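You operate a simulated robot arm through the tools that you are given. There is no shell and no other tool.

Carry out the task below with a simulated robot arm. There is one attempt and no reset: what you move stays moved.

JOB
Tighten the blue flange's four nuts crosswise with the green spanner.
Fine: all four pads show green; the spanner goes back.
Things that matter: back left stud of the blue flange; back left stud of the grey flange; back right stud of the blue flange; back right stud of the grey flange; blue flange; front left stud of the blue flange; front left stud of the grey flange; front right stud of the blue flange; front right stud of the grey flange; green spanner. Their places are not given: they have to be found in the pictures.

The check looks at the end state, three seconds after you hand in, the way a careful person would. Anything else that was tipped, shoved, dropped, spilled or broken makes it a failure.

ROBOT AND FRAMES
A 7-joint arm with a two-finger parallel gripper, fixed in place. Base frame: the origin is at the foot of the arm, x ahead of it, y to its left, z up; the work surface is at about z = 860. Readings come in mm, rad, newtons and seconds.
With the tool pointing down near the work surface it reaches from about 240 to 680 mm from the base axis. Its first joint turns from -1.152 to 1.152 rad. Payload 2.4 kg.
The TCP is the grasp point between the finger pads, 30 mm short of the fingertips. In the tool frame z runs along the fingers and y along their closing line. The gripper opens to 94 mm. The fingers are 28 mm wide and 10 mm thick; the gripper's body (50 by 96 mm) begins 55 mm behind the TCP.
Orientation is that of the tool frame in the base frame, as a unit quaternion [w, x, y, z]. With the fingers straight down and closing along the base's y, the tool's x points along the base's -x, its y along +y and its z along -z.

CONTROLS
- The arm moves only by the tool nudge_tool. Its argument "targets" is a list of rows, each a list of 6 numbers: the shift along the tool's x, y, z in units of 25 mm (1.0 is 25 mm), then the turn, a rotation vector about the tool's x, y, z in units of 6 degrees (1.0 is 6 degrees). In form: [[tx, ty, tz, ax, ay, az], ...]. A call has 1 to 20 rows; each row shifts and turns the commanded pose from where the row before left it, along the tool's axes as they then stand. "claw" is the closure, from 0 (fully open) to 1 (shut), set as the call begins (left out, the last holds). A call with a number of a shift or a turn outside -1 to 1 is refused whole. Rows are played at 5 a second. More than 50 mm and 0.15 rad between two rows, or a gripper value outside its range, and nothing of the call is played. Where a pose cannot be reached the arm comes as near as it can. A force on the tool above 90 N (or 10 N above the force at the start of the call, whichever is more), or a blocked arm, ends the call early, and 0.2 s more pass. The fingers move at their own pace (about 153 mm/s each) and stop on an object; they squeeze with about 29 N. The grip force told is the motor's: it shows also when the fingers shut on nothing. Time passes only in rows, and 0.2 s behind the last, so rows that do not move let the fingers close. The reply holds the time, the measured pose of the TCP, the force on the tool along the base axes, the opening and the grip force, in the units named above and with some noise, with the torque about the TCP (base axes, N m) and any sound that the robot's microphone picked up, and new pictures: "views" is both (left out), scene, wrist or none.
- Cameras (640 x 400 px; columns grow to the right, rows downward): "scene" is fixed at [36.4, 467.8, 1448.4]; the picture's right is [-0.78, -0.62, 0.00], its down [-0.33, 0.42, -0.85] and it looks along [0.53, -0.66, -0.53] (base axes); focal length 244 px, centre (320, 200). "wrist" rides on the gripper at [76, 14, -102] in the tool frame; the picture's right is [-0.18, 0.98, 0.00], its down [-0.75, -0.14, -0.64] and it looks along [-0.63, -0.12, 0.77] (tool axes); focal length 243 px, centre (320, 200).
- pixel_to_xyz(camera, pixels): for up to 12 pixels [column, row] of the newest picture of that camera ("zoom" is the newest enlarged one), the place [x, y, z] in the base frame of the surface seen there, good to about 2 mm. The clock stands still meanwhile.
- enlarge(camera, box): a new picture of the part [left, top, right, bottom] of that camera's present view, enlarged. The clock stands still meanwhile.
- hand_in(): hands the job in; it is judged then, once.

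Leave the gripper open and the arm clear of the work at the hand-in unless told otherwise.

The tools are called after "Emit:" as name(argument=value, ...) on one line, values as JSON. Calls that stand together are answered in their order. nudge_tool: Moves the arm, as the interface text tells. Its arguments: {"type":"object","properties":{"targets":{"type":"array"},"claw":{"type":"number"},"views":{"type":"string","enum":["both","scene","wrist","none"]}},"required":["targets"]} The other tools are called the same way: pixel_to_xyz (camera, pixels) gives the place of the surface under pixels of a picture; enlarge (camera, box) takes an enlarged picture of a part of a camera's view; hand_in () hands the job in.

At the start:

```text
t: 0.0
tcp_pos: [429.7, 92.2, 1307.5]
ee_rot: [0.0, -0.001, 1.0, 0.0]
wrist_force: [0.0, 0.8, -0.3]
moment: [0.0, -0.04, 0.0]
width: 93.8
grip_force: 0.1
```

scene: 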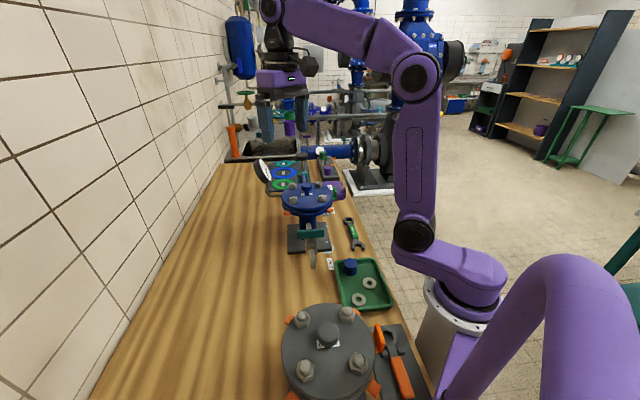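
wrist: 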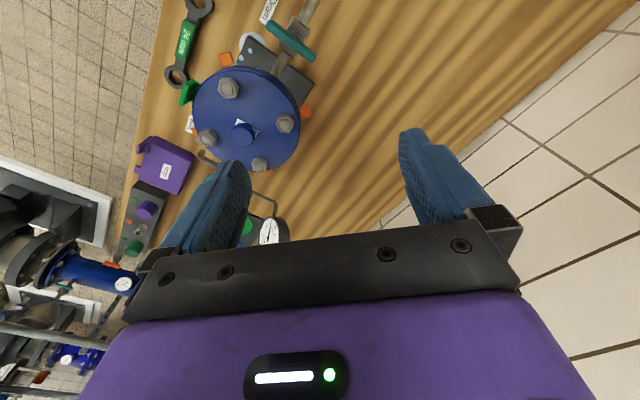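

I see the blue flange near scene pixel (307,195), the green spanner near (354,233), and the grey flange in the foreground near (328,350). I'll enlarge these parts to look closer.

Emit:
enlarge(camera="scene", box=[240, 150, 400, 270])

Emit:
enlarge(camera="wrist", box=[120, 0, 340, 240])

Emit:
pixel_to_xyz(camera="wrist", pixels=[[228, 88], [286, 123], [260, 164], [208, 137], [243, 133], [185, 40], [176, 75], [200, 8], [190, 92], [292, 42], [247, 113], [270, 70]])

```text
3.33 times, centred on (320, 210) of scene
```

zoom: 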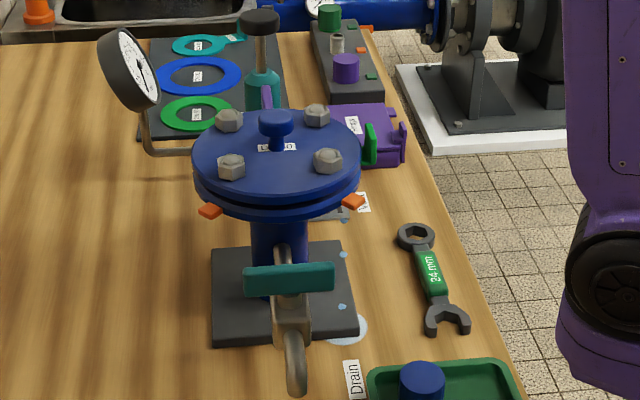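

```text
1.67 times, centred on (230, 120) of wrist
```

zoom: 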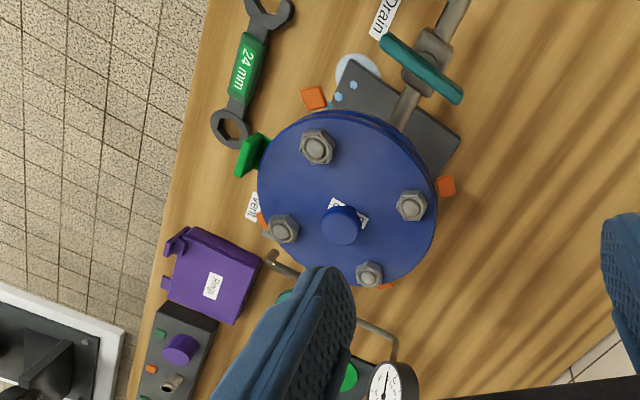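

```text
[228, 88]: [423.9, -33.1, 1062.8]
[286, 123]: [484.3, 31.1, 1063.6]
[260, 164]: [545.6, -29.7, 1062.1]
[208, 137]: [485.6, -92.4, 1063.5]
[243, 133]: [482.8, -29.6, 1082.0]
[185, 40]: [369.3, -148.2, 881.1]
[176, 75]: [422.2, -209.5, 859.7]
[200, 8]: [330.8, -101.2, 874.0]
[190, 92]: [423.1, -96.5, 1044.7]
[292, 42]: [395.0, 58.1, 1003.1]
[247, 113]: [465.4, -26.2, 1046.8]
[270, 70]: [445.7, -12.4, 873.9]
```

Blue flange's studs read about (424,-33), (484,31), (546,-30), (486,-92) at z≈1063. Next I look closer at the pads and the spanner, and at the grey flange.

Emit:
enlarge(camera="scene", box=[265, 165, 355, 225])

Emit:
enlarge(camera="scene", box=[330, 200, 380, 260])

Emit:
enlarge(camera="scene", box=[260, 280, 440, 400])

Emit:
enlarge(camera="wrist", box=[140, 0, 240, 110])

Emit:
enlarge(camera="wrist", box=[180, 55, 320, 180])

```text
6.67 times, centred on (310, 195) of scene
```

zoom: 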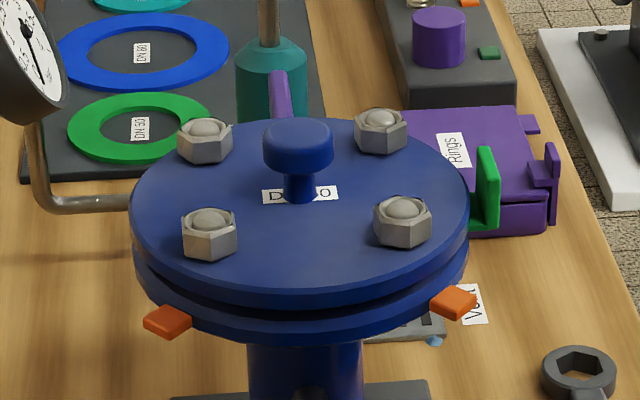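

```text
6.67 times, centred on (355, 230) of scene
```

zoom: 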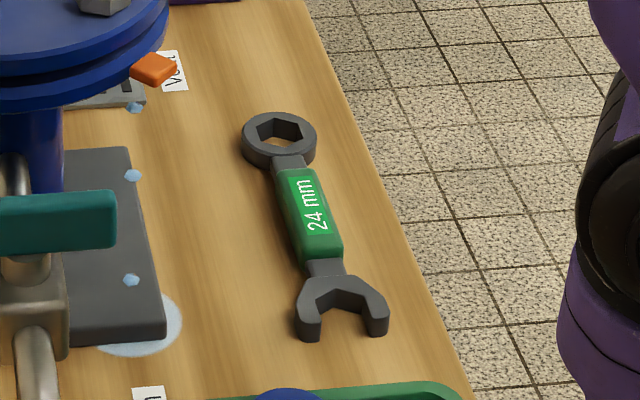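

```text
3.33 times, centred on (350, 340) of scene
```

zoom: 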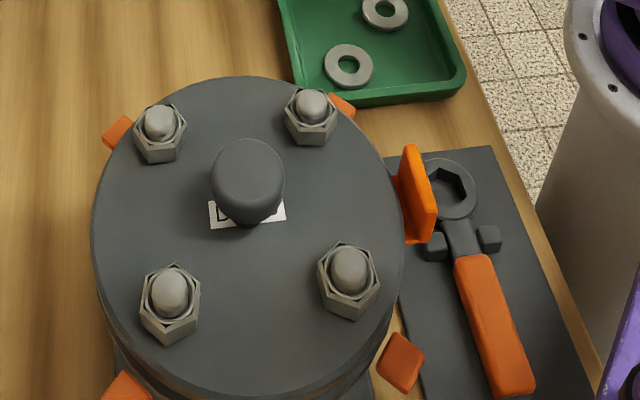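

```text
3.64 times, centred on (190, 55) of wrist
```

zoom: 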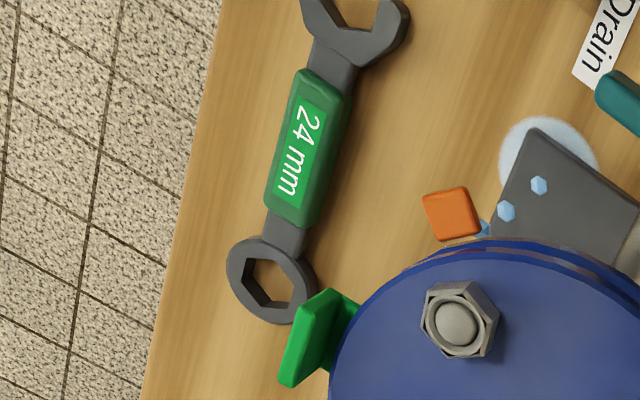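

```text
3.20 times, centred on (250, 118) of wrist
```

zoom: 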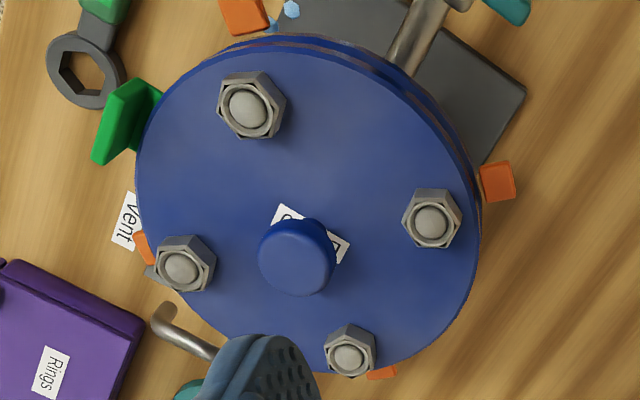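

I'll read several points on the spanner in the wrist view (ring around (177,77), jaw around (200,5)) and on the green and orange tabs.

Emit:
pixel_to_xyz(camera="wrist", pixels=[[167, 72], [186, 84], [172, 87], [180, 66], [182, 60], [191, 20], [186, 40], [195, 12], [210, 6], [188, 2], [212, 1], [185, 50]])

Emit:
pixel_to_xyz(camera="scene", pixels=[[347, 220], [348, 216], [345, 222], [351, 222], [353, 232], [356, 241], [353, 248], [362, 247], [340, 195], [327, 207], [296, 211], [307, 196]])

Emit:
enlarge(camera="scene", box=[320, 190, 400, 260])

```text
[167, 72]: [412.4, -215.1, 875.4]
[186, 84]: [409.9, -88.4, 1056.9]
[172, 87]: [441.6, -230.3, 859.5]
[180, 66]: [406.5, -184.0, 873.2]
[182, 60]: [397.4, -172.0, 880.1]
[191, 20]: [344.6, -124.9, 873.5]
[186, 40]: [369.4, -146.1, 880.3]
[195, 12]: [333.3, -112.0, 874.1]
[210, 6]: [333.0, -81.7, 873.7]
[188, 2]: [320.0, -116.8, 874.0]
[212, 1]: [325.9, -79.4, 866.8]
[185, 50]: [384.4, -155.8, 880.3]
```

```text
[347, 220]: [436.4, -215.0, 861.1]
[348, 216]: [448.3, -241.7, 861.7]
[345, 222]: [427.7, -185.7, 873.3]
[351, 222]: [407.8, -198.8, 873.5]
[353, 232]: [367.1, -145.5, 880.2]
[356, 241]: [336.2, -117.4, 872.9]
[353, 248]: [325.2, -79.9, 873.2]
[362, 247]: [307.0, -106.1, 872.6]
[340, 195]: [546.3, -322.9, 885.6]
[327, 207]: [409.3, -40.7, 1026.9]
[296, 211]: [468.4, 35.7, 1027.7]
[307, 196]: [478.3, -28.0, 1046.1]
```

```text
5.71 times, centred on (360, 225) of scene
```

zoom: 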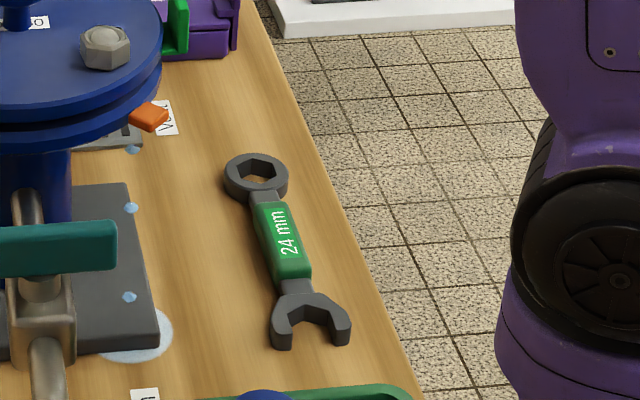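

Spanner ring centre is about (420,-200), handle about (370,-147), lying at roughly 45°. I'll move the arm over the spanner, staying high: first shift in y.

Emit:
nudge_tool(targets=[[0, -0.94, 0, 0, 0, 0], [0, -0.94, 0, 0, 0, 0], [0, -0.94, 0, 0, 0, 0], [0, -0.94, 0, 0, 0, 0], [0, -0.94, 0, 0, 0, 0], [0, -0.94, 0, 0, 0, 0], [0, -0.94, 0, 0, 0, 0], [0, -0.94, 0, 0, 0, 0], [0, -0.94, 0, 0, 0, 0], [0, -0.94, 0, 0, 0, 0], [0, -0.94, 0, 0, 0, 0], [0, -0.94, 0, 0, 0, 0]], claw=0, views="none")

```text
t: 2.6
tcp_pos: [430.6, -190.6, 1306.6]
ee_rot: [0.0, 0.0, 1.0, 0.0]
wrist_force: [-0.4, -0.8, 0.1]
moment: [0.01, 0.0, 0.01]
width: 93.8
grip_force: 0.0
```

The shift worked as expected. Now I test the yaw range by turning the tool about its z by -120° (20 rows of -6°).

Emit:
nudge_tool(targets=[[0, 0, 0, 0, 0, -1], [0, 0, 0, 0, 0, -1], [0, 0, 0, 0, 0, -1], [0, 0, 0, 0, 0, -1], [0, 0, 0, 0, 0, -1], [0, 0, 0, 0, 0, -1], [0, 0, 0, 0, 0, -1], [0, 0, 0, 0, 0, -1], [0, 0, 0, 0, 0, -1], [0, 0, 0, 0, 0, -1], [0, 0, 0, 0, 0, -1], [0, 0, 0, 0, 0, -1], [0, 0, 0, 0, 0, -1], [0, 0, 0, 0, 0, -1], [0, 0, 0, 0, 0, -1], [0, 0, 0, 0, 0, -1], [0, 0, 0, 0, 0, -1], [0, 0, 0, 0, 0, -1], [0, 0, 0, 0, 0, -1], [0, 0, 0, 0, 0, -1]], views="both")

```text
t: 6.8
tcp_pos: [430.9, -190.3, 1307.0]
ee_rot: [0.0, 0.866, -0.499, 0.001]
wrist_force: [-1.1, 0.4, 0.5]
moment: [0.02, 0.03, 0.01]
width: 94.1
grip_force: 0.0
```

scene: 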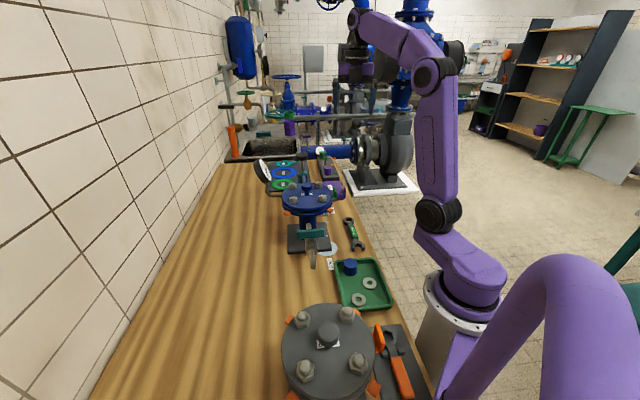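
wrist: 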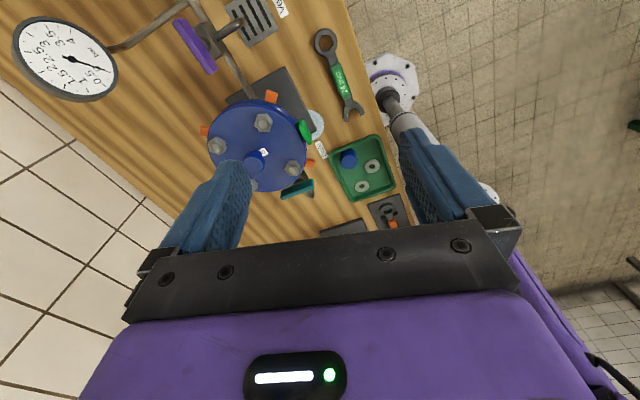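

Yaw +120° is fine. The spanner is in view at about (338,75). I'll turn 12° more and go lower to z≈1080 to see it closely.

Emit:
nudge_tool(targets=[[0, 0, 1, 0, 0, -1], [0, 0, 1, 0, 0, -1], [0, 0, 1, 0, 0, 0], [0, 0, 1, 0, 0, 0], [0, 0, 1, 0, 0, 0], [0, 0, 1, 0, 0, 0], [0, 0, 1, 0, 0, 0], [0, 0, 1, 0, 0, 0], [0, 0, 1, 0, 0, 0]], views="wrist")

```text
t: 8.8
tcp_pos: [431.0, -190.3, 1082.5]
ee_rot: [0.0, 0.914, -0.407, 0.001]
wrist_force: [0.0, -0.6, -0.2]
moment: [0.0, 0.02, 0.0]
width: 94.2
grip_force: 0.1
```

wrist: 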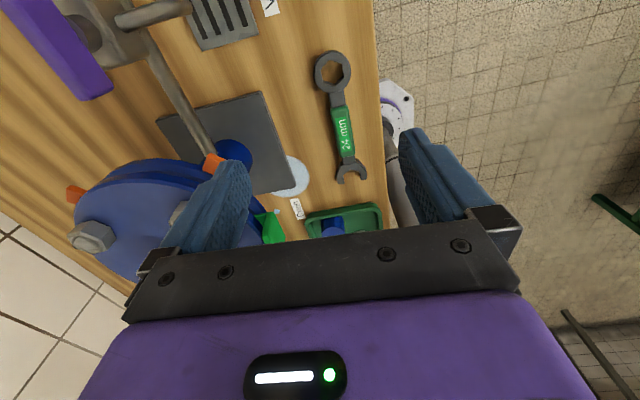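

The spanner is clear at (340,120). I enlarge it and read points.

Emit:
enlarge(camera="wrist", box=[260, 40, 420, 200])

Emit:
pixel_to_xyz(camera="wrist", pixels=[[316, 72], [349, 72], [332, 54], [333, 90], [337, 100], [338, 110], [343, 130], [345, 150], [338, 178], [366, 175], [332, 72], [352, 172]])

```text
2.50 times, centred on (340, 120) of wrist
```

zoom: 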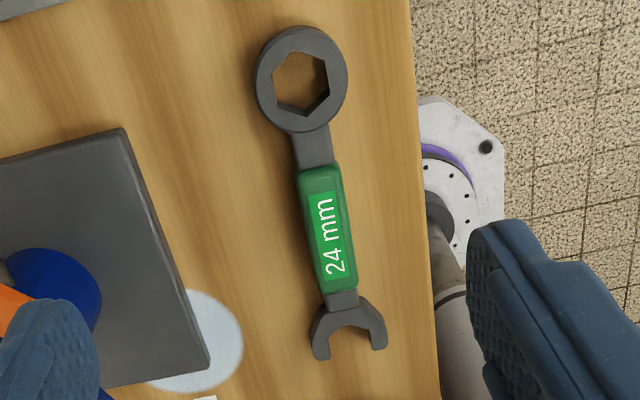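

```text
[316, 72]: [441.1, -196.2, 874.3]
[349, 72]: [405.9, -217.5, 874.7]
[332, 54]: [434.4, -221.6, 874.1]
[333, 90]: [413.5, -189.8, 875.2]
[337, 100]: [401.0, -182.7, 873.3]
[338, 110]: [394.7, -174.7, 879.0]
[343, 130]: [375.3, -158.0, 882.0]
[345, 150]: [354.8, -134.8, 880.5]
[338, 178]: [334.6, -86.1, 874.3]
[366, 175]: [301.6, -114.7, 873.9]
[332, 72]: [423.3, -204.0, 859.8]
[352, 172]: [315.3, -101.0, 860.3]
```

I enlarge the ring end for its hex orientation.

Emit:
enlarge(camera="wrist", box=[306, 42, 362, 102])

Emit:
enlarge(camera="scene", box=[336, 208, 376, 258])

Emit:
enlarge(camera="scene", box=[275, 170, 345, 220])

```text
6.67 times, centred on (334, 72) of wrist
```

zoom: 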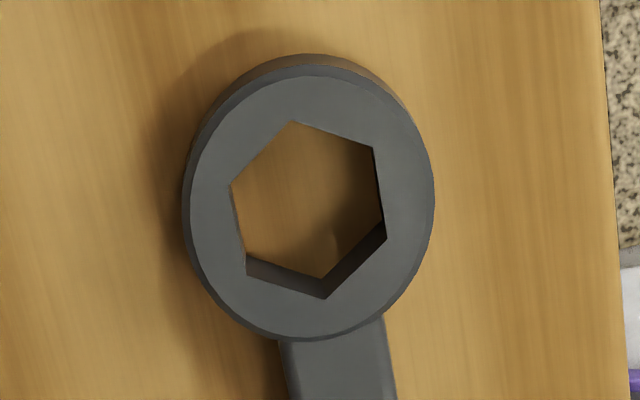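

```text
8.00 times, centred on (356, 233) of scene
```

zoom: 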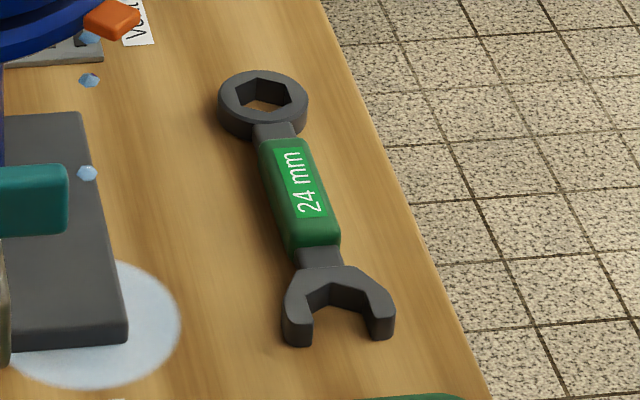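

```text
8.00 times, centred on (310, 195) of scene
```

zoom: 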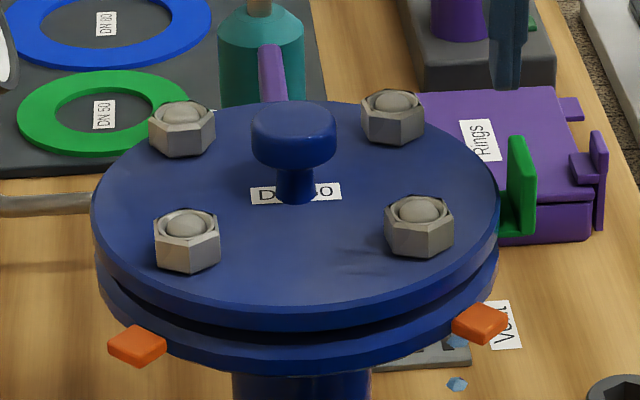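

I read the hex hole vertices on the ring from the same enlarged picture.

Emit:
enlarge(camera="wrist", box=[306, 42, 362, 102])

Emit:
pixel_to_xyz(camera="zoom", pixels=[[297, 117], [376, 144], [391, 240], [325, 303], [242, 275], [226, 185], [186, 200], [432, 200], [300, 75], [315, 335], [300, 200], [310, 360]])

```text
6.67 times, centred on (334, 72) of wrist
```

zoom: 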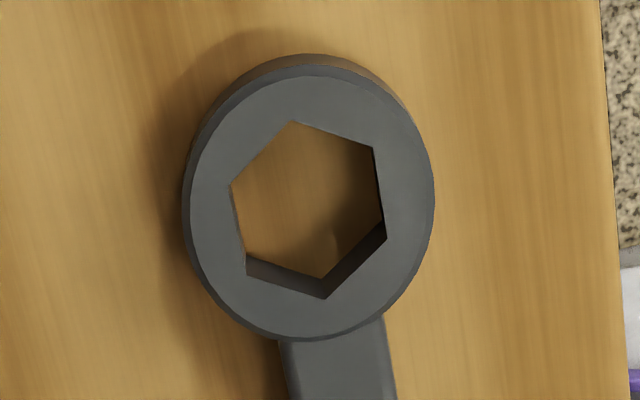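

```text
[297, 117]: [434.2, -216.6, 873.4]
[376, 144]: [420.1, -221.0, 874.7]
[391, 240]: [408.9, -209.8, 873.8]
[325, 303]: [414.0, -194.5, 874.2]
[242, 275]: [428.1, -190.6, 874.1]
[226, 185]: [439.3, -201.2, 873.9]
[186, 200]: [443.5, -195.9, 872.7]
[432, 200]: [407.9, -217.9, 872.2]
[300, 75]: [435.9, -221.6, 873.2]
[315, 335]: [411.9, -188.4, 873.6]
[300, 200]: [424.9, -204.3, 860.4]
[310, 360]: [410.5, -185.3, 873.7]
```

Ring centre ≈ (424.1,-205.6), handle direction ≈135° and a hex vertex lies along the handle. Now I raise the arm and look at the flange's nuts from above.

Emit:
nudge_tool(targets=[[0, 0, -0.96, 0, 0, 0], [0, 0, -0.96, 0, 0, 0], [0, 0, -0.96, 0, 0, 0], [0, 0, -0.96, 0, 0, 0], [-0.675, -0.915, 0, 0, 0, 0], [-0.675, -0.915, 0, 0, 0, 0], [-0.675, -0.915, 0, 0, 0, 0], [-0.675, -0.915, 0, 0, 0, 0], [-0.675, -0.915, 0, 0, 0, 0], [-0.675, -0.915, 0, 0, 0, 0], [-0.675, -0.915, 0, 0, 0, 0]], views="wrist")

```text
t: 11.2
tcp_pos: [470.4, 5.1, 1177.2]
ee_rot: [0.0, 0.914, -0.407, 0.0]
wrist_force: [0.3, 0.2, 0.5]
moment: [0.02, 0.03, 0.03]
width: 94.0
grip_force: 0.1
```

wrist: 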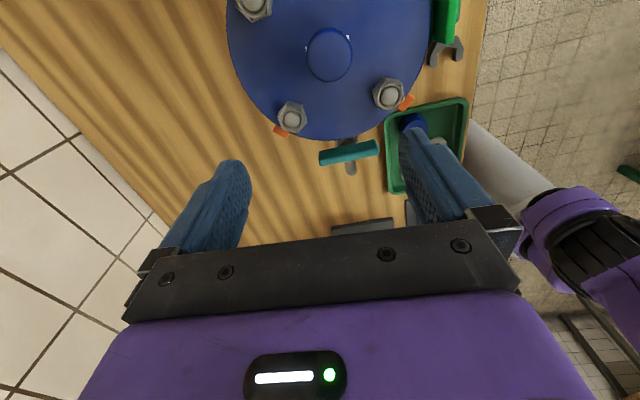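

The flange is cut at the top. I shift 60 mm along tool +x to bring all four nuts into view.

Emit:
nudge_tool(targets=[[0.8, 0, 0, 0, 0, 0], [0.8, 0, 0, 0, 0, 0], [0.8, 0, -0.5, 0, 0, 0]], views="wrist")

Emit:
enlarge(camera="wrist", box=[220, 20, 440, 170])

```text
t: 12.0
tcp_pos: [512.5, -38.6, 1189.7]
ee_rot: [0.0, 0.913, -0.407, 0.001]
wrist_force: [-0.9, 0.0, -0.1]
moment: [-0.03, 0.02, -0.03]
width: 93.9
grip_force: 0.1
```

wrist: 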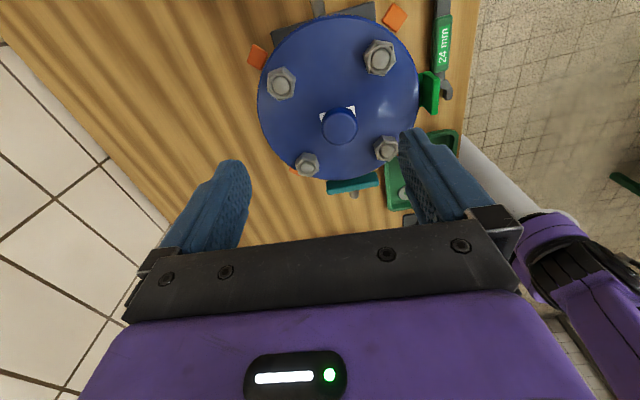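

```text
2.67 times, centred on (330, 95) of wrist
```

zoom: 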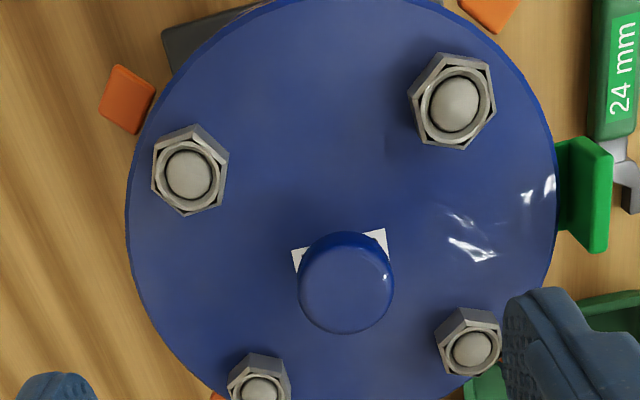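

All four nuts show: D (380,57), C (281,83), A (386,148), B (307,164). I enlarge each to find hex orientation and centre.

Emit:
enlarge(camera="wrist", box=[355, 35, 405, 80])

Emit:
pixel_to_xyz(camera="zoom", pixels=[[320, 200], [320, 100], [400, 200], [240, 200], [320, 300], [500, 200]])

Emit:
enlarge(camera="wrist", box=[256, 60, 306, 105])

Emit:
enlarge(camera="wrist", box=[360, 125, 410, 170])

Emit:
enlarge(camera="wrist", box=[282, 142, 332, 187])

```text
8.89 times, centred on (380, 58) of wrist
```

zoom: 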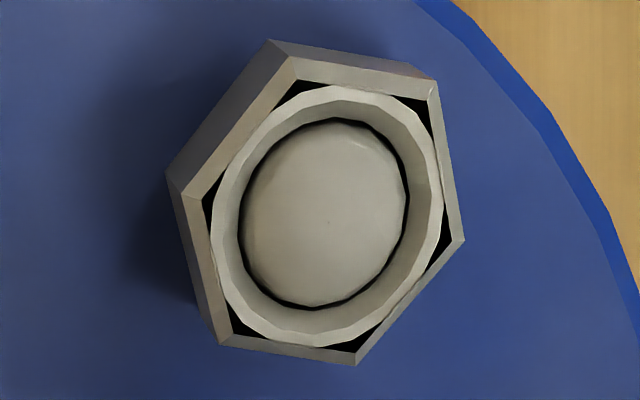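

```text
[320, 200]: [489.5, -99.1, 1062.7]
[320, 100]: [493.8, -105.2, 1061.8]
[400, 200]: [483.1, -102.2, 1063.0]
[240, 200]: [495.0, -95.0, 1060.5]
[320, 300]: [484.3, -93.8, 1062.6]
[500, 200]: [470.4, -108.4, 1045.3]
```

```text
8.89 times, centred on (281, 82) of wrist
```

zoom: 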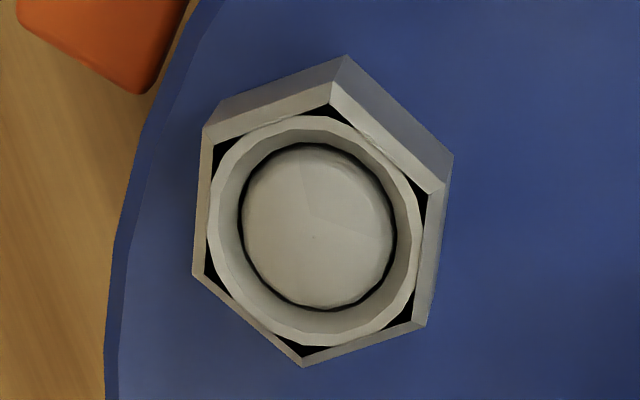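

```text
8.89 times, centred on (385, 148) of wrist
```

zoom: 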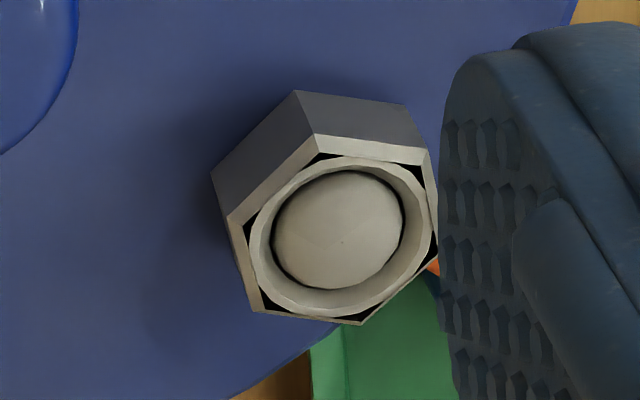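

```text
8.89 times, centred on (307, 164) of wrist
```

zoom: 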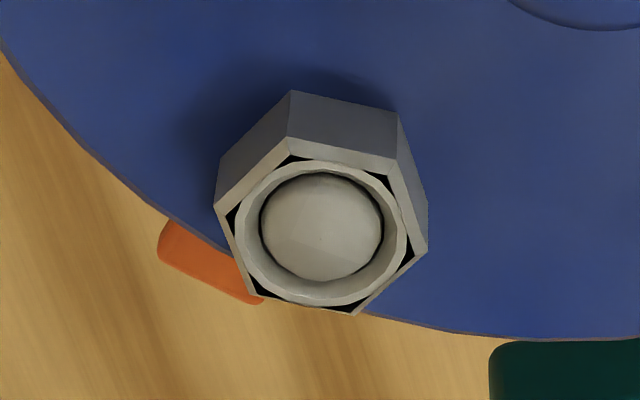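

I read the top-face hex vertices of nuts D and C, then A and B, in the wrist picture.

Emit:
pixel_to_xyz(camera="wrist", pixels=[[377.6, 42.9], [392.0, 45.5], [395.4, 62.3], [384.0, 75.0], [369.6, 72.6], [365.4, 57.9], [282.3, 69.9], [294.0, 81.5], [292.2, 95.5], [279.2, 99.8], [267.4, 90.0], [269.0, 74.8]])

Emit:
pixel_to_xyz(camera="wrist", pixels=[[384.5, 141.7], [396.0, 144.0], [397.5, 153.4], [389.3, 161.4], [378.5, 159.8], [375.4, 150.5], [303.7, 158.0], [314.8, 161.3], [318.2, 169.4], [310.7, 176.0], [299.6, 174.0], [296.1, 165.1]])

Emit:
pixel_to_xyz(camera="wrist", pixels=[[380.6, 59.5], [280.8, 85], [387, 151.5], [307.2, 167.2], [340, 125], [428, 90], [432, 80], [436, 105], [425, 75], [395, 17], [257, 57], [360, 180]])

```text
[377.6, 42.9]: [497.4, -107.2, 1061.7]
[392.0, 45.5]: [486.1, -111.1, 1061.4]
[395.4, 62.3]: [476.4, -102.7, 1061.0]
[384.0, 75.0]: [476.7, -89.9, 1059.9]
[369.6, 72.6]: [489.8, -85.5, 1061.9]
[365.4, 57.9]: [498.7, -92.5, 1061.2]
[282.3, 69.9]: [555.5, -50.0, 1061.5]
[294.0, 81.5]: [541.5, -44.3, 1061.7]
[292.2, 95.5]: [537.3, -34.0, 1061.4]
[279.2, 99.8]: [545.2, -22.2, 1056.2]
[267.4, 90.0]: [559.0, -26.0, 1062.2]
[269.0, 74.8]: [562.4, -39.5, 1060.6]
```

```text
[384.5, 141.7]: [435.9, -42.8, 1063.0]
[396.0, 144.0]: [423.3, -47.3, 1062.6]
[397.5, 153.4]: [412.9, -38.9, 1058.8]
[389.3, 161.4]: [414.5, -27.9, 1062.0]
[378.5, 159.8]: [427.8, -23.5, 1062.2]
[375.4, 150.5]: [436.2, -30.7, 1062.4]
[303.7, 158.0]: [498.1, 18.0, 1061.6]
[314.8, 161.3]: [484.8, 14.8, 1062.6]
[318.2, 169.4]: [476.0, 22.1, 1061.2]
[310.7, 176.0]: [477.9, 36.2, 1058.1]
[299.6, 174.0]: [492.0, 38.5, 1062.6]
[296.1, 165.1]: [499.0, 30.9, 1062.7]
```

```text
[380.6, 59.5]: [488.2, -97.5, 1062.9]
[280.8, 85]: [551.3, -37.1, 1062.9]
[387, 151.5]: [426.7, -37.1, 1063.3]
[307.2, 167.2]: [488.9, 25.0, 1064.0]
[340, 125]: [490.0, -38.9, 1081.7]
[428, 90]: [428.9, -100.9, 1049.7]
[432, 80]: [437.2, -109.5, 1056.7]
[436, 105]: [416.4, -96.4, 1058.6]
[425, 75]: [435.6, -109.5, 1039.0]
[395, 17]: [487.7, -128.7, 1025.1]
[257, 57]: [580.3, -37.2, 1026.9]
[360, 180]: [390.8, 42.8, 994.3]
```

The readings from this view differ by some mm from the first one, so I cross-check the studs with the scene camera.

Emit:
enlarge(camera="scene", box=[275, 170, 345, 220])

Emit:
pixel_to_xyz(camera="scene", pixels=[[293.4, 198.1], [322.5, 196.0], [292.9, 183.5], [319.1, 182.5], [306.7, 186.0], [293.2, 197.6], [322.3, 195.6], [293.1, 183.2], [319.3, 182.2], [306.5, 186.5]])

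```text
8.00 times, centred on (310, 195) of scene
```

zoom: 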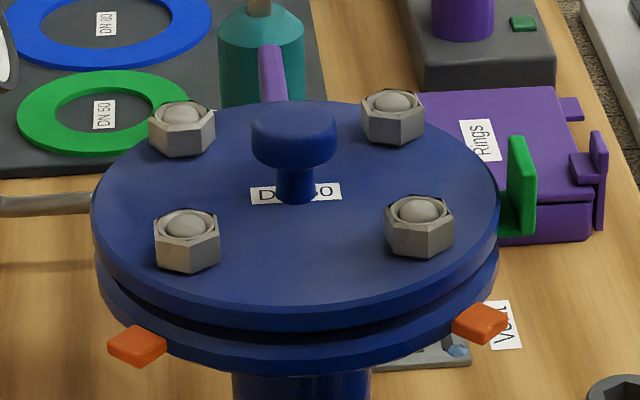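

```text
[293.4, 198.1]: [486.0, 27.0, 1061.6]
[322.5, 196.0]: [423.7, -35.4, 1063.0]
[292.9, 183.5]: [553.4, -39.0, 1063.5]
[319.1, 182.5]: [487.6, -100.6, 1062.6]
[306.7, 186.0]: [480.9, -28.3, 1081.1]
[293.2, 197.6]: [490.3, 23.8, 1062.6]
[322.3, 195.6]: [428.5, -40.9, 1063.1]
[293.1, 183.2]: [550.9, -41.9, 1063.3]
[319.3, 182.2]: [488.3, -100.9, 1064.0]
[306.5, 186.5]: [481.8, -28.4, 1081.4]
```

I check the noise of the reading by asking for the same pixel repeatedly in the enlarged picture (knob top edge and domes).

Emit:
enlarge(camera="wrist", box=[355, 35, 405, 80])

Emit:
pixel_to_xyz(camera="zoom", pixels=[[325, 215], [325, 215], [325, 215], [325, 215], [325, 215], [325, 215], [325, 215], [325, 215]])

Emit:
pixel_to_xyz(camera="wrist", pixels=[[380.56, 59.69], [380.56, 59.69], [380.56, 59.69], [380.56, 59.69], [280.7, 85.2], [280.7, 85.2], [280.7, 85.2], [280.7, 85.2]])

```text
8.89 times, centred on (380, 58) of wrist
```

zoom: 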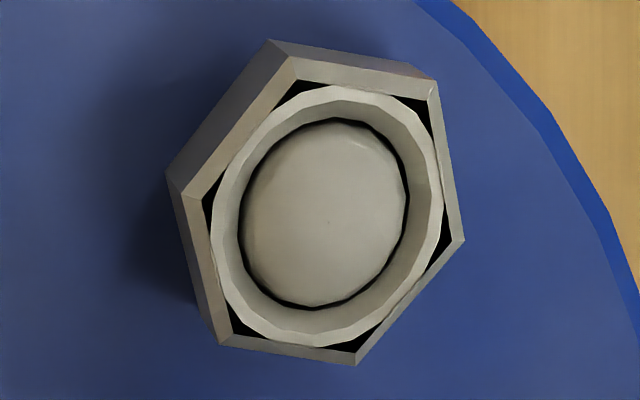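

```text
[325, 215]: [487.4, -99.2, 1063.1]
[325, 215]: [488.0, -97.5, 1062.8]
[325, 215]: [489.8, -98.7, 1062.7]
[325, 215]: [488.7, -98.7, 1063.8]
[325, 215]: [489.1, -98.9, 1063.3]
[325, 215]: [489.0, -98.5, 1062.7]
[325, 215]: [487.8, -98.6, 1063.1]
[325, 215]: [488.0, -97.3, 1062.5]
```

```text
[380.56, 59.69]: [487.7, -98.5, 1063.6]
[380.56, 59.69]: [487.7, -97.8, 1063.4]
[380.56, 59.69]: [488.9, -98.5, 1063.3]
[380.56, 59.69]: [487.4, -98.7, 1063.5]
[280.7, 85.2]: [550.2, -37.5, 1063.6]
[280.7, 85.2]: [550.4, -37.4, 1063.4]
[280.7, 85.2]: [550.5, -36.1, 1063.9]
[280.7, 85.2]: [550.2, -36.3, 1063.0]
```

Reading noise is ~0.7 mm; averages give stud circle centre ≈ (488,-36), R≈62.5. Now I check tall obstacles behind the flange: gauge at (263,171), teal valve with purple lever at (303,170).

Emit:
enlarge(camera="scene", box=[240, 130, 360, 205])

Emit:
pixel_to_xyz(camera="zoom", pixels=[[130, 215], [80, 180], [180, 265], [150, 330], [340, 135], [345, 210], [350, 250], [375, 240], [520, 280], [565, 310], [300, 190], [410, 230]])

```text
5.33 times, centred on (300, 168) of scene
```

zoom: 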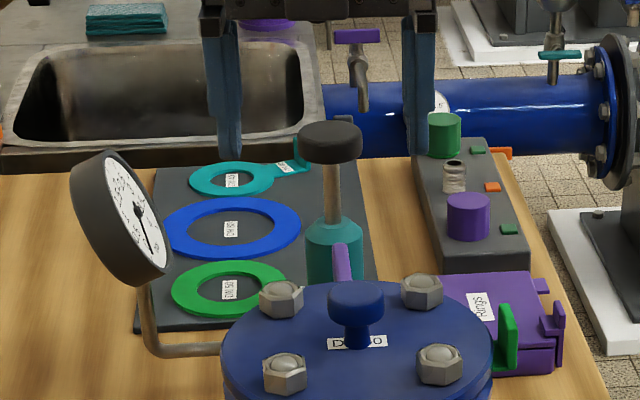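

```text
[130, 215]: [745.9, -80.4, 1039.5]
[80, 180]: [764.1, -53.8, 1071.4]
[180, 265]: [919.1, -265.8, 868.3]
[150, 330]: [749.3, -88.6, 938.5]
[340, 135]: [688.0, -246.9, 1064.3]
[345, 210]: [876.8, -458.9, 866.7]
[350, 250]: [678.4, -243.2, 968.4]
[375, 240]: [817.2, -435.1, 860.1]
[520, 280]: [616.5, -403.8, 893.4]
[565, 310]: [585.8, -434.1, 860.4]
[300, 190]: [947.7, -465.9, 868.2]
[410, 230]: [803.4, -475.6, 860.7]
```

Obstacles are far off. I move above the spanner handle with yaw 135° (fingers closing across the handle), hovering at z≈1000, and look again.

Emit:
nudge_tool(targets=[[0, 0, 0, 0, 0, -0.5], [-0.072, 0.903, 0, 0, 0, 0], [-0.072, 0.903, 0, 0, 0, 0], [-0.072, 0.903, 0, 0, 0, 0], [-0.072, 0.903, 0, 0, 0, 0], [-0.072, 0.903, 0, 0, 0, 0], [-0.072, 0.903, 0, 0, 0, 0], [-0.072, 0.903, 0, 0, 0, 0], [-0.072, 0.903, 0, 0, 0, 0], [0, 0, 1, 0, 0, 0], [0, 0, 1, 0, 0, 0], [0, 0, 1, 0, 0, 0], [0, 0, 1, 0, 0, 0], [0, 0, 1, 0, 0, 0], [0, 0, 1, 0, 0, 0], [0, 0, 1, 0, 0, 0]], views="both")

```text
t: 15.4
tcp_pos: [373.0, -155.7, 1014.3]
ee_rot: [0.0, 0.924, -0.382, 0.0]
wrist_force: [0.0, 1.2, 0.1]
moment: [0.02, -0.01, -0.01]
width: 94.1
grip_force: 0.1
```

scene: 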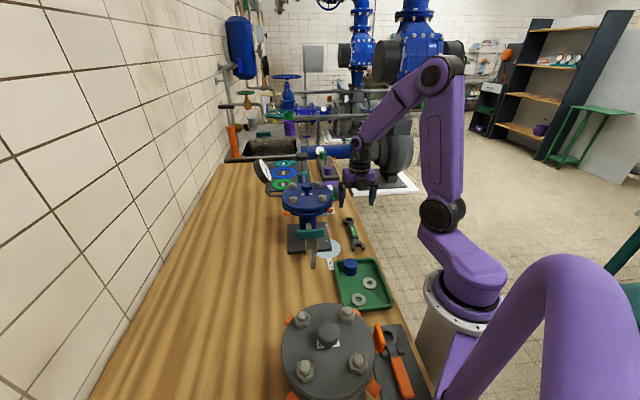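
wrist: 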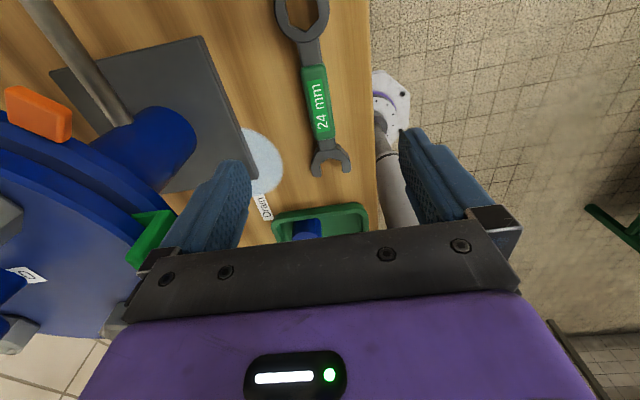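

The handle projects right below the TCP ((318,100)) and is aligned with the tool axis. I descend to z≈893, so the fingertips end about 3 mm above the table.

Emit:
nudge_tool(targets=[[0, 0, 1, 0, 0, 0], [0, 0, 1, 0, 0, 0], [0, 0, 1, 0, 0, 0], [0, 0, 1, 0, 0, 0], [0, 0, 0.5, 0, 0, 0], [0, 0, 0.33, 0, 0, 0]], views="both")

```text
t: 16.8
tcp_pos: [372.9, -157.2, 895.2]
ee_rot: [0.0, 0.924, -0.383, 0.0]
wrist_force: [-0.1, 0.4, -0.2]
moment: [0.0, 0.0, 0.0]
width: 93.7
grip_force: 0.1
```

scene: 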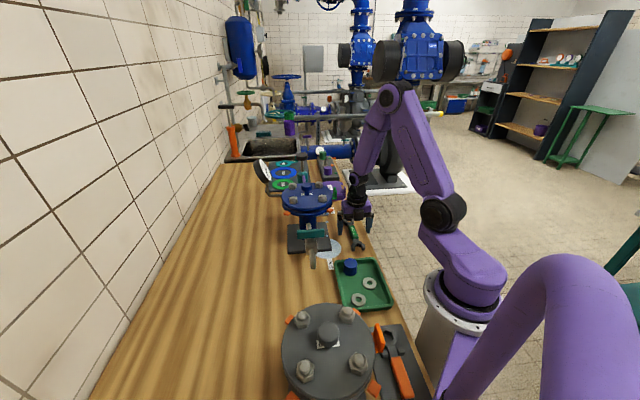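
wrist: 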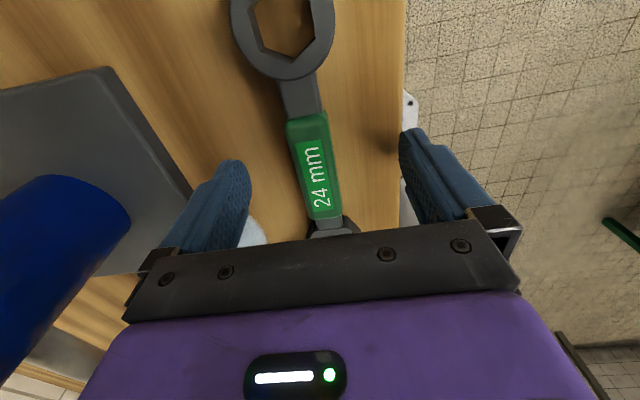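

The ring is visible in the wrist view and the handle sits between the fingers. I lower 2 mm more and close the gripper.

Emit:
nudge_tool(targets=[[0, 0, 0.08, 0, 0, 0], [0, 0, 0, 0, 0, 0]], views="none")

Emit:
nudge_tool(targets=[[0, 0, 0, 0, 0, 0], [0, 0, 0, 0, 0, 0], [0, 0, 0, 0, 0, 0], [0, 0, 0, 0, 0, 0], [0, 0, 0, 0, 0, 0]], claw=1, views="wrist")

```text
t: 17.4
tcp_pos: [373.2, -157.5, 893.4]
ee_rot: [0.001, 0.924, -0.383, 0.0]
wrist_force: [-0.1, -0.8, 0.5]
moment: [0.0, 0.0, 0.02]
width: 94.1
grip_force: 0.1
```

```text
t: 18.6
tcp_pos: [373.8, -156.7, 893.8]
ee_rot: [0.0, 0.924, -0.383, 0.0]
wrist_force: [1.7, 1.1, 3.6]
moment: [-0.06, -0.1, 0.12]
width: 23.4
grip_force: 28.9
```

wrist: 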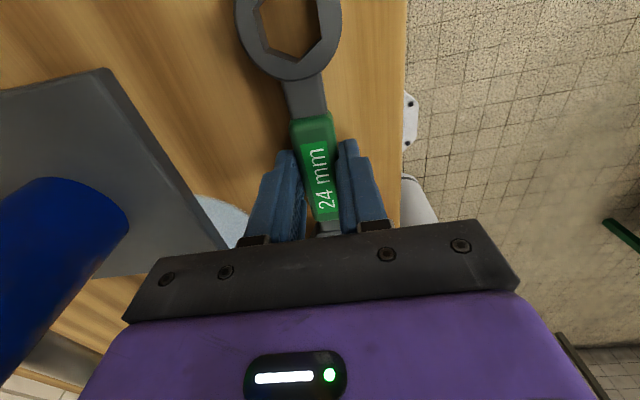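

Gripped at 23.4 mm width. I enlarge the ring in the wrist view to fix the ring's place relative to the tool.

Emit:
enlarge(camera="wrist", box=[220, 0, 360, 88])

```text
4.55 times, centred on (290, 44) of wrist
```

zoom: 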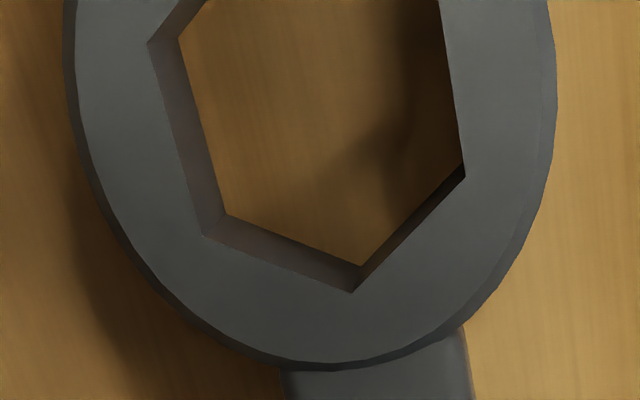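

I read the four visible hex vertices, three times each, to average out noise.

Emit:
pixel_to_xyz(camera="zoom", pixels=[[467, 178], [467, 178], [467, 178], [353, 295], [353, 295], [353, 295], [201, 235], [201, 235], [201, 235], [147, 42], [147, 42], [147, 42]])

Emit:
pixel_to_xyz(camera="zoom", pixels=[[470, 180], [470, 180], [353, 300], [353, 300], [197, 238], [197, 238], [143, 42], [143, 42], [80, 60], [549, 60], [375, 385], [360, 340]])

```text
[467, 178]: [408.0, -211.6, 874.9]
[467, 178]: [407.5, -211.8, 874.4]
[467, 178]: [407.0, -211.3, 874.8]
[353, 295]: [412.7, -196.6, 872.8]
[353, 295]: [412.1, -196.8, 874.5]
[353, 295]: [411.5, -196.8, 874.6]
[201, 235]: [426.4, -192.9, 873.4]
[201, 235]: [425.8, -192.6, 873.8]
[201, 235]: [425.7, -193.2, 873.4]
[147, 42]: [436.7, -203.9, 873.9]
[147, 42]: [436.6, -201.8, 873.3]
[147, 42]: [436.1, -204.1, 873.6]
```

```text
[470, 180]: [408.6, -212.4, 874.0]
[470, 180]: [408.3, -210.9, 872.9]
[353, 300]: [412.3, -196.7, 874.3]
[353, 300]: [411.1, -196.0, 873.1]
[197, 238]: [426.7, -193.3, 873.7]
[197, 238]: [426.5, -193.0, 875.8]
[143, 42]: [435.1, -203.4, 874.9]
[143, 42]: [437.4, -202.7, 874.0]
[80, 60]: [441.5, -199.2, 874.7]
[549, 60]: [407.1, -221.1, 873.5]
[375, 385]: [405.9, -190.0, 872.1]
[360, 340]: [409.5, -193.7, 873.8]
```

Ring centre in the tool frame ≈ (70, 0.9), hex vertex aligned with the handle. Release spot to remember: TCP ≈ (373.5,-157,893.6), yaw 135°. I lift straight up 246 mm.

Emit:
nudge_tool(targets=[[0, 0, -0.4, 0, 0, 0], [0, 0, -0.6, 0, 0, 0], [0, 0, -0.986, 0, 0, 0], [0, 0, -0.986, 0, 0, 0], [0, 0, -0.986, 0, 0, 0], [0, 0, -0.986, 0, 0, 0], [0, 0, -0.986, 0, 0, 0], [0, 0, -0.986, 0, 0, 0], [0, 0, -0.986, 0, 0, 0], [0, 0, -0.986, 0, 0, 0], [0, 0, -0.986, 0, 0, 0]], claw=1, views="both")

```text
t: 21.0
tcp_pos: [371.7, -157.6, 1137.7]
ee_rot: [0.001, 0.924, -0.382, 0.0]
wrist_force: [-0.7, -0.3, -2.2]
moment: [-0.04, -0.02, 0.02]
width: 23.4
grip_force: 29.7
```

scene: 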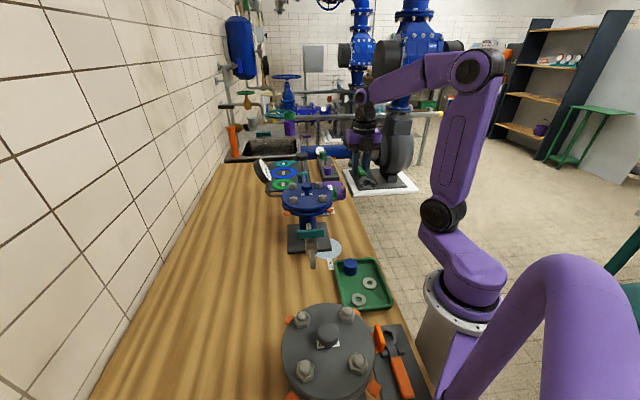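
wrist: 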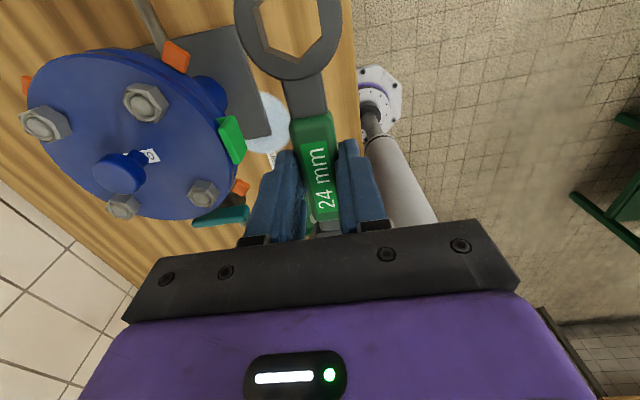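

The spanner is held firmly. Now I move to hover above nut A (target TCP ≈ (371,9.5), yaw 141°).

Emit:
nudge_tool(targets=[[-0.948, -0.942, 0, 0, 0, 0], [-0.948, -0.942, 0, 0, 0, 0], [-0.948, -0.942, 0, 0, 0, 0], [-0.948, -0.942, 0, 0, 0, 0], [-0.948, -0.942, 0, 0, 0, 0], [0, 0, 0, 0, 0, -1], [0, 0, 0.5, 0, 0, 0], [0, 0, 0, 0, 0, 0]], views="both")

Emit:
enlarge(camera="wrist", box=[220, 0, 360, 88])

```text
t: 22.8
tcp_pos: [372.0, 8.8, 1125.3]
ee_rot: [0.0, 0.942, -0.335, 0.0]
wrist_force: [-0.8, 0.0, -2.7]
moment: [0.03, 0.02, 0.0]
width: 23.3
grip_force: 28.8
```

scene: 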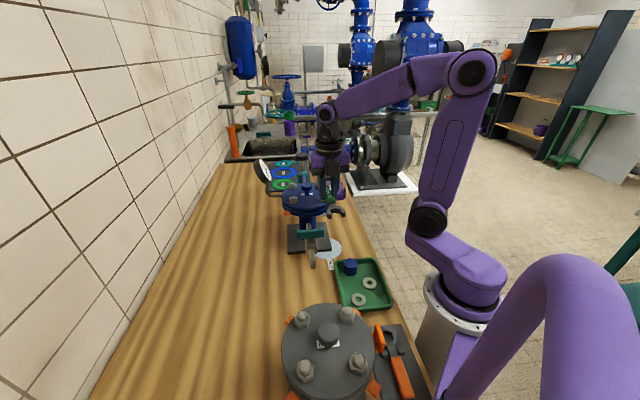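
wrist: 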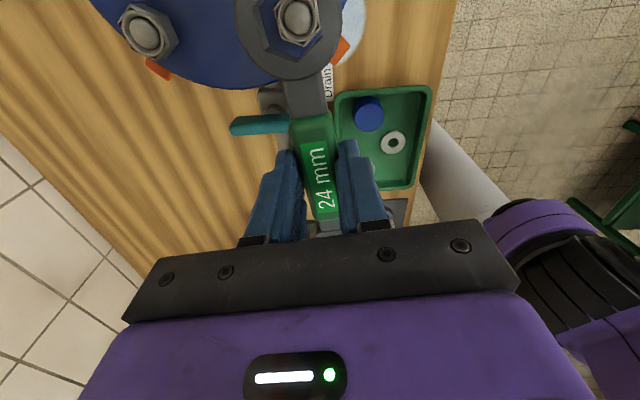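

```text
4.55 times, centred on (290, 44) of wrist
```

zoom: 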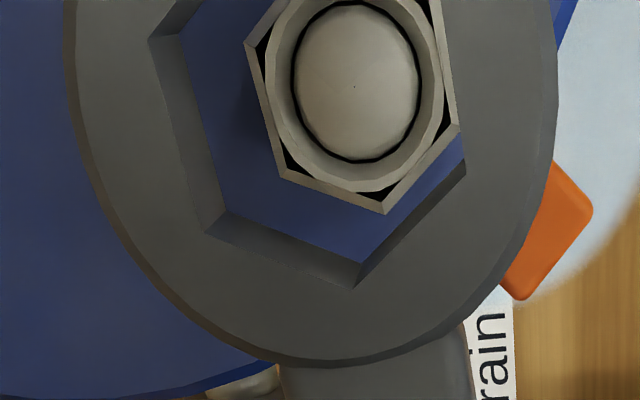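

The nut shows through the ring and its hex looks aligned in angle; it's offset to the right/up. I read the dome, nut vertices and ring vertices in this picture.

Emit:
pixel_to_xyz(camera="zoom", pixels=[[355, 85], [355, 85], [355, 85], [355, 85], [455, 125], [455, 125], [385, 209], [385, 209], [286, 175], [286, 175], [250, 46], [250, 46]])

Emit:
pixel_to_xyz(camera="zoom", pixels=[[468, 175], [468, 175], [468, 175], [354, 291], [354, 291], [354, 291], [202, 235], [202, 235], [202, 235], [147, 40], [147, 40], [147, 40]])

```text
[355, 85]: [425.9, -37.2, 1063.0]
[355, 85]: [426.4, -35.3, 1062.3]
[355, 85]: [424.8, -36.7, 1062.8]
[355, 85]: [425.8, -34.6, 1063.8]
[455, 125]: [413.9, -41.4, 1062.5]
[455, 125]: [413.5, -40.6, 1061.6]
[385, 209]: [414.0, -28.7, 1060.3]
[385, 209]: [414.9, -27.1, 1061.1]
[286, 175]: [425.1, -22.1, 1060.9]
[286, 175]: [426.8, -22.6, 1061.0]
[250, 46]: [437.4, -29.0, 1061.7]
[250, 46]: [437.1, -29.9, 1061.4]
```

```text
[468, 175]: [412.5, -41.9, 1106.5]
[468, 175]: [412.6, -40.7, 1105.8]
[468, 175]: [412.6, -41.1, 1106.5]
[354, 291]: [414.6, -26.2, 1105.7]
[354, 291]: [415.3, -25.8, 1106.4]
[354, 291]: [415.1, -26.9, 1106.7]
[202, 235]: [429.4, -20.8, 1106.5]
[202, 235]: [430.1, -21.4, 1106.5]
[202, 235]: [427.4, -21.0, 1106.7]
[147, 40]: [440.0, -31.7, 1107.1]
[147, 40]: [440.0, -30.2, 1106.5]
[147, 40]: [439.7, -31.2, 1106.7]
```

Ring centre ≈ (426.3,-35.9), nut ≈ (425.6,-35.6); the nut is turned about 2° more. I correct by small amounts and lower until the ring is just above the dome.

Emit:
nudge_tool(targets=[[-0.036, 0.115, 0, 0, 0, -0.35], [0, 0, 0.45, 0, 0, 0], [0, 0, 0.43, 0, 0, 0], [0, 0, 0, 0, 0, 0]], views="wrist")

Emit:
enlarge(camera="wrist", box=[220, 0, 360, 88])

```text
t: 23.8
tcp_pos: [368.2, 7.2, 1104.3]
ee_rot: [0.0, 0.949, -0.317, 0.0]
wrist_force: [-0.3, 0.3, -2.7]
moment: [0.01, -0.02, 0.01]
width: 23.6
grip_force: 29.0
```

wrist: 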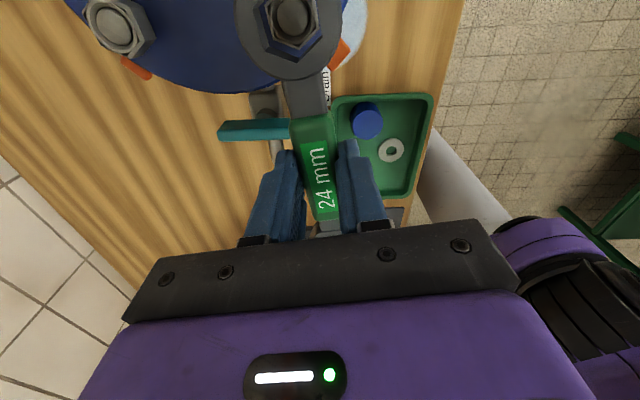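

```text
4.55 times, centred on (290, 44) of wrist
```

zoom: 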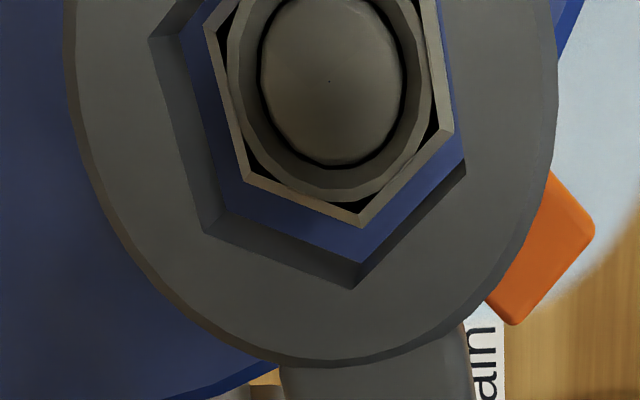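

Hex orientations now match. I read dome, nut and ring points again here.

Emit:
pixel_to_xyz(camera="zoom", pixels=[[332, 82], [332, 82], [332, 82], [332, 82], [452, 127], [452, 127], [361, 223], [361, 223], [248, 177], [248, 177], [208, 29], [208, 29]])

Emit:
pixel_to_xyz(camera="zoom", pixels=[[468, 175], [468, 175], [468, 175], [354, 291], [354, 291], [354, 291], [202, 235], [202, 235], [202, 235], [147, 40], [147, 40], [147, 40]])

```text
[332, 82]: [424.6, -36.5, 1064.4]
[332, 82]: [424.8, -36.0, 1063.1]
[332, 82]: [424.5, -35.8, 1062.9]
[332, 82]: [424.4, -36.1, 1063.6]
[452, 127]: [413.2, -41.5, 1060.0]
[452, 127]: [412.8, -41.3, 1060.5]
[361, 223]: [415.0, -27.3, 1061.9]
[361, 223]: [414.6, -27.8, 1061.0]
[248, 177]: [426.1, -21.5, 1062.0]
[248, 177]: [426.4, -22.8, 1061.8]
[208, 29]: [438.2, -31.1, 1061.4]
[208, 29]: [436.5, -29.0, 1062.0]
```

```text
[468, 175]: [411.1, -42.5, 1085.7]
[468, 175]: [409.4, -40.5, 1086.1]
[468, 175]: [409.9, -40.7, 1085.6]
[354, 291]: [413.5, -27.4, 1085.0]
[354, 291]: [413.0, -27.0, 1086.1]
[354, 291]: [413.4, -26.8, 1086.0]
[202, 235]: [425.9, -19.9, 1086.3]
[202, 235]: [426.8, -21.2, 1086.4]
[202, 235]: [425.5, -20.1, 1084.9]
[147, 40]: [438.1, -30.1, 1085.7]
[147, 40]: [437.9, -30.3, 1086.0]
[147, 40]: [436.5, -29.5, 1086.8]
```

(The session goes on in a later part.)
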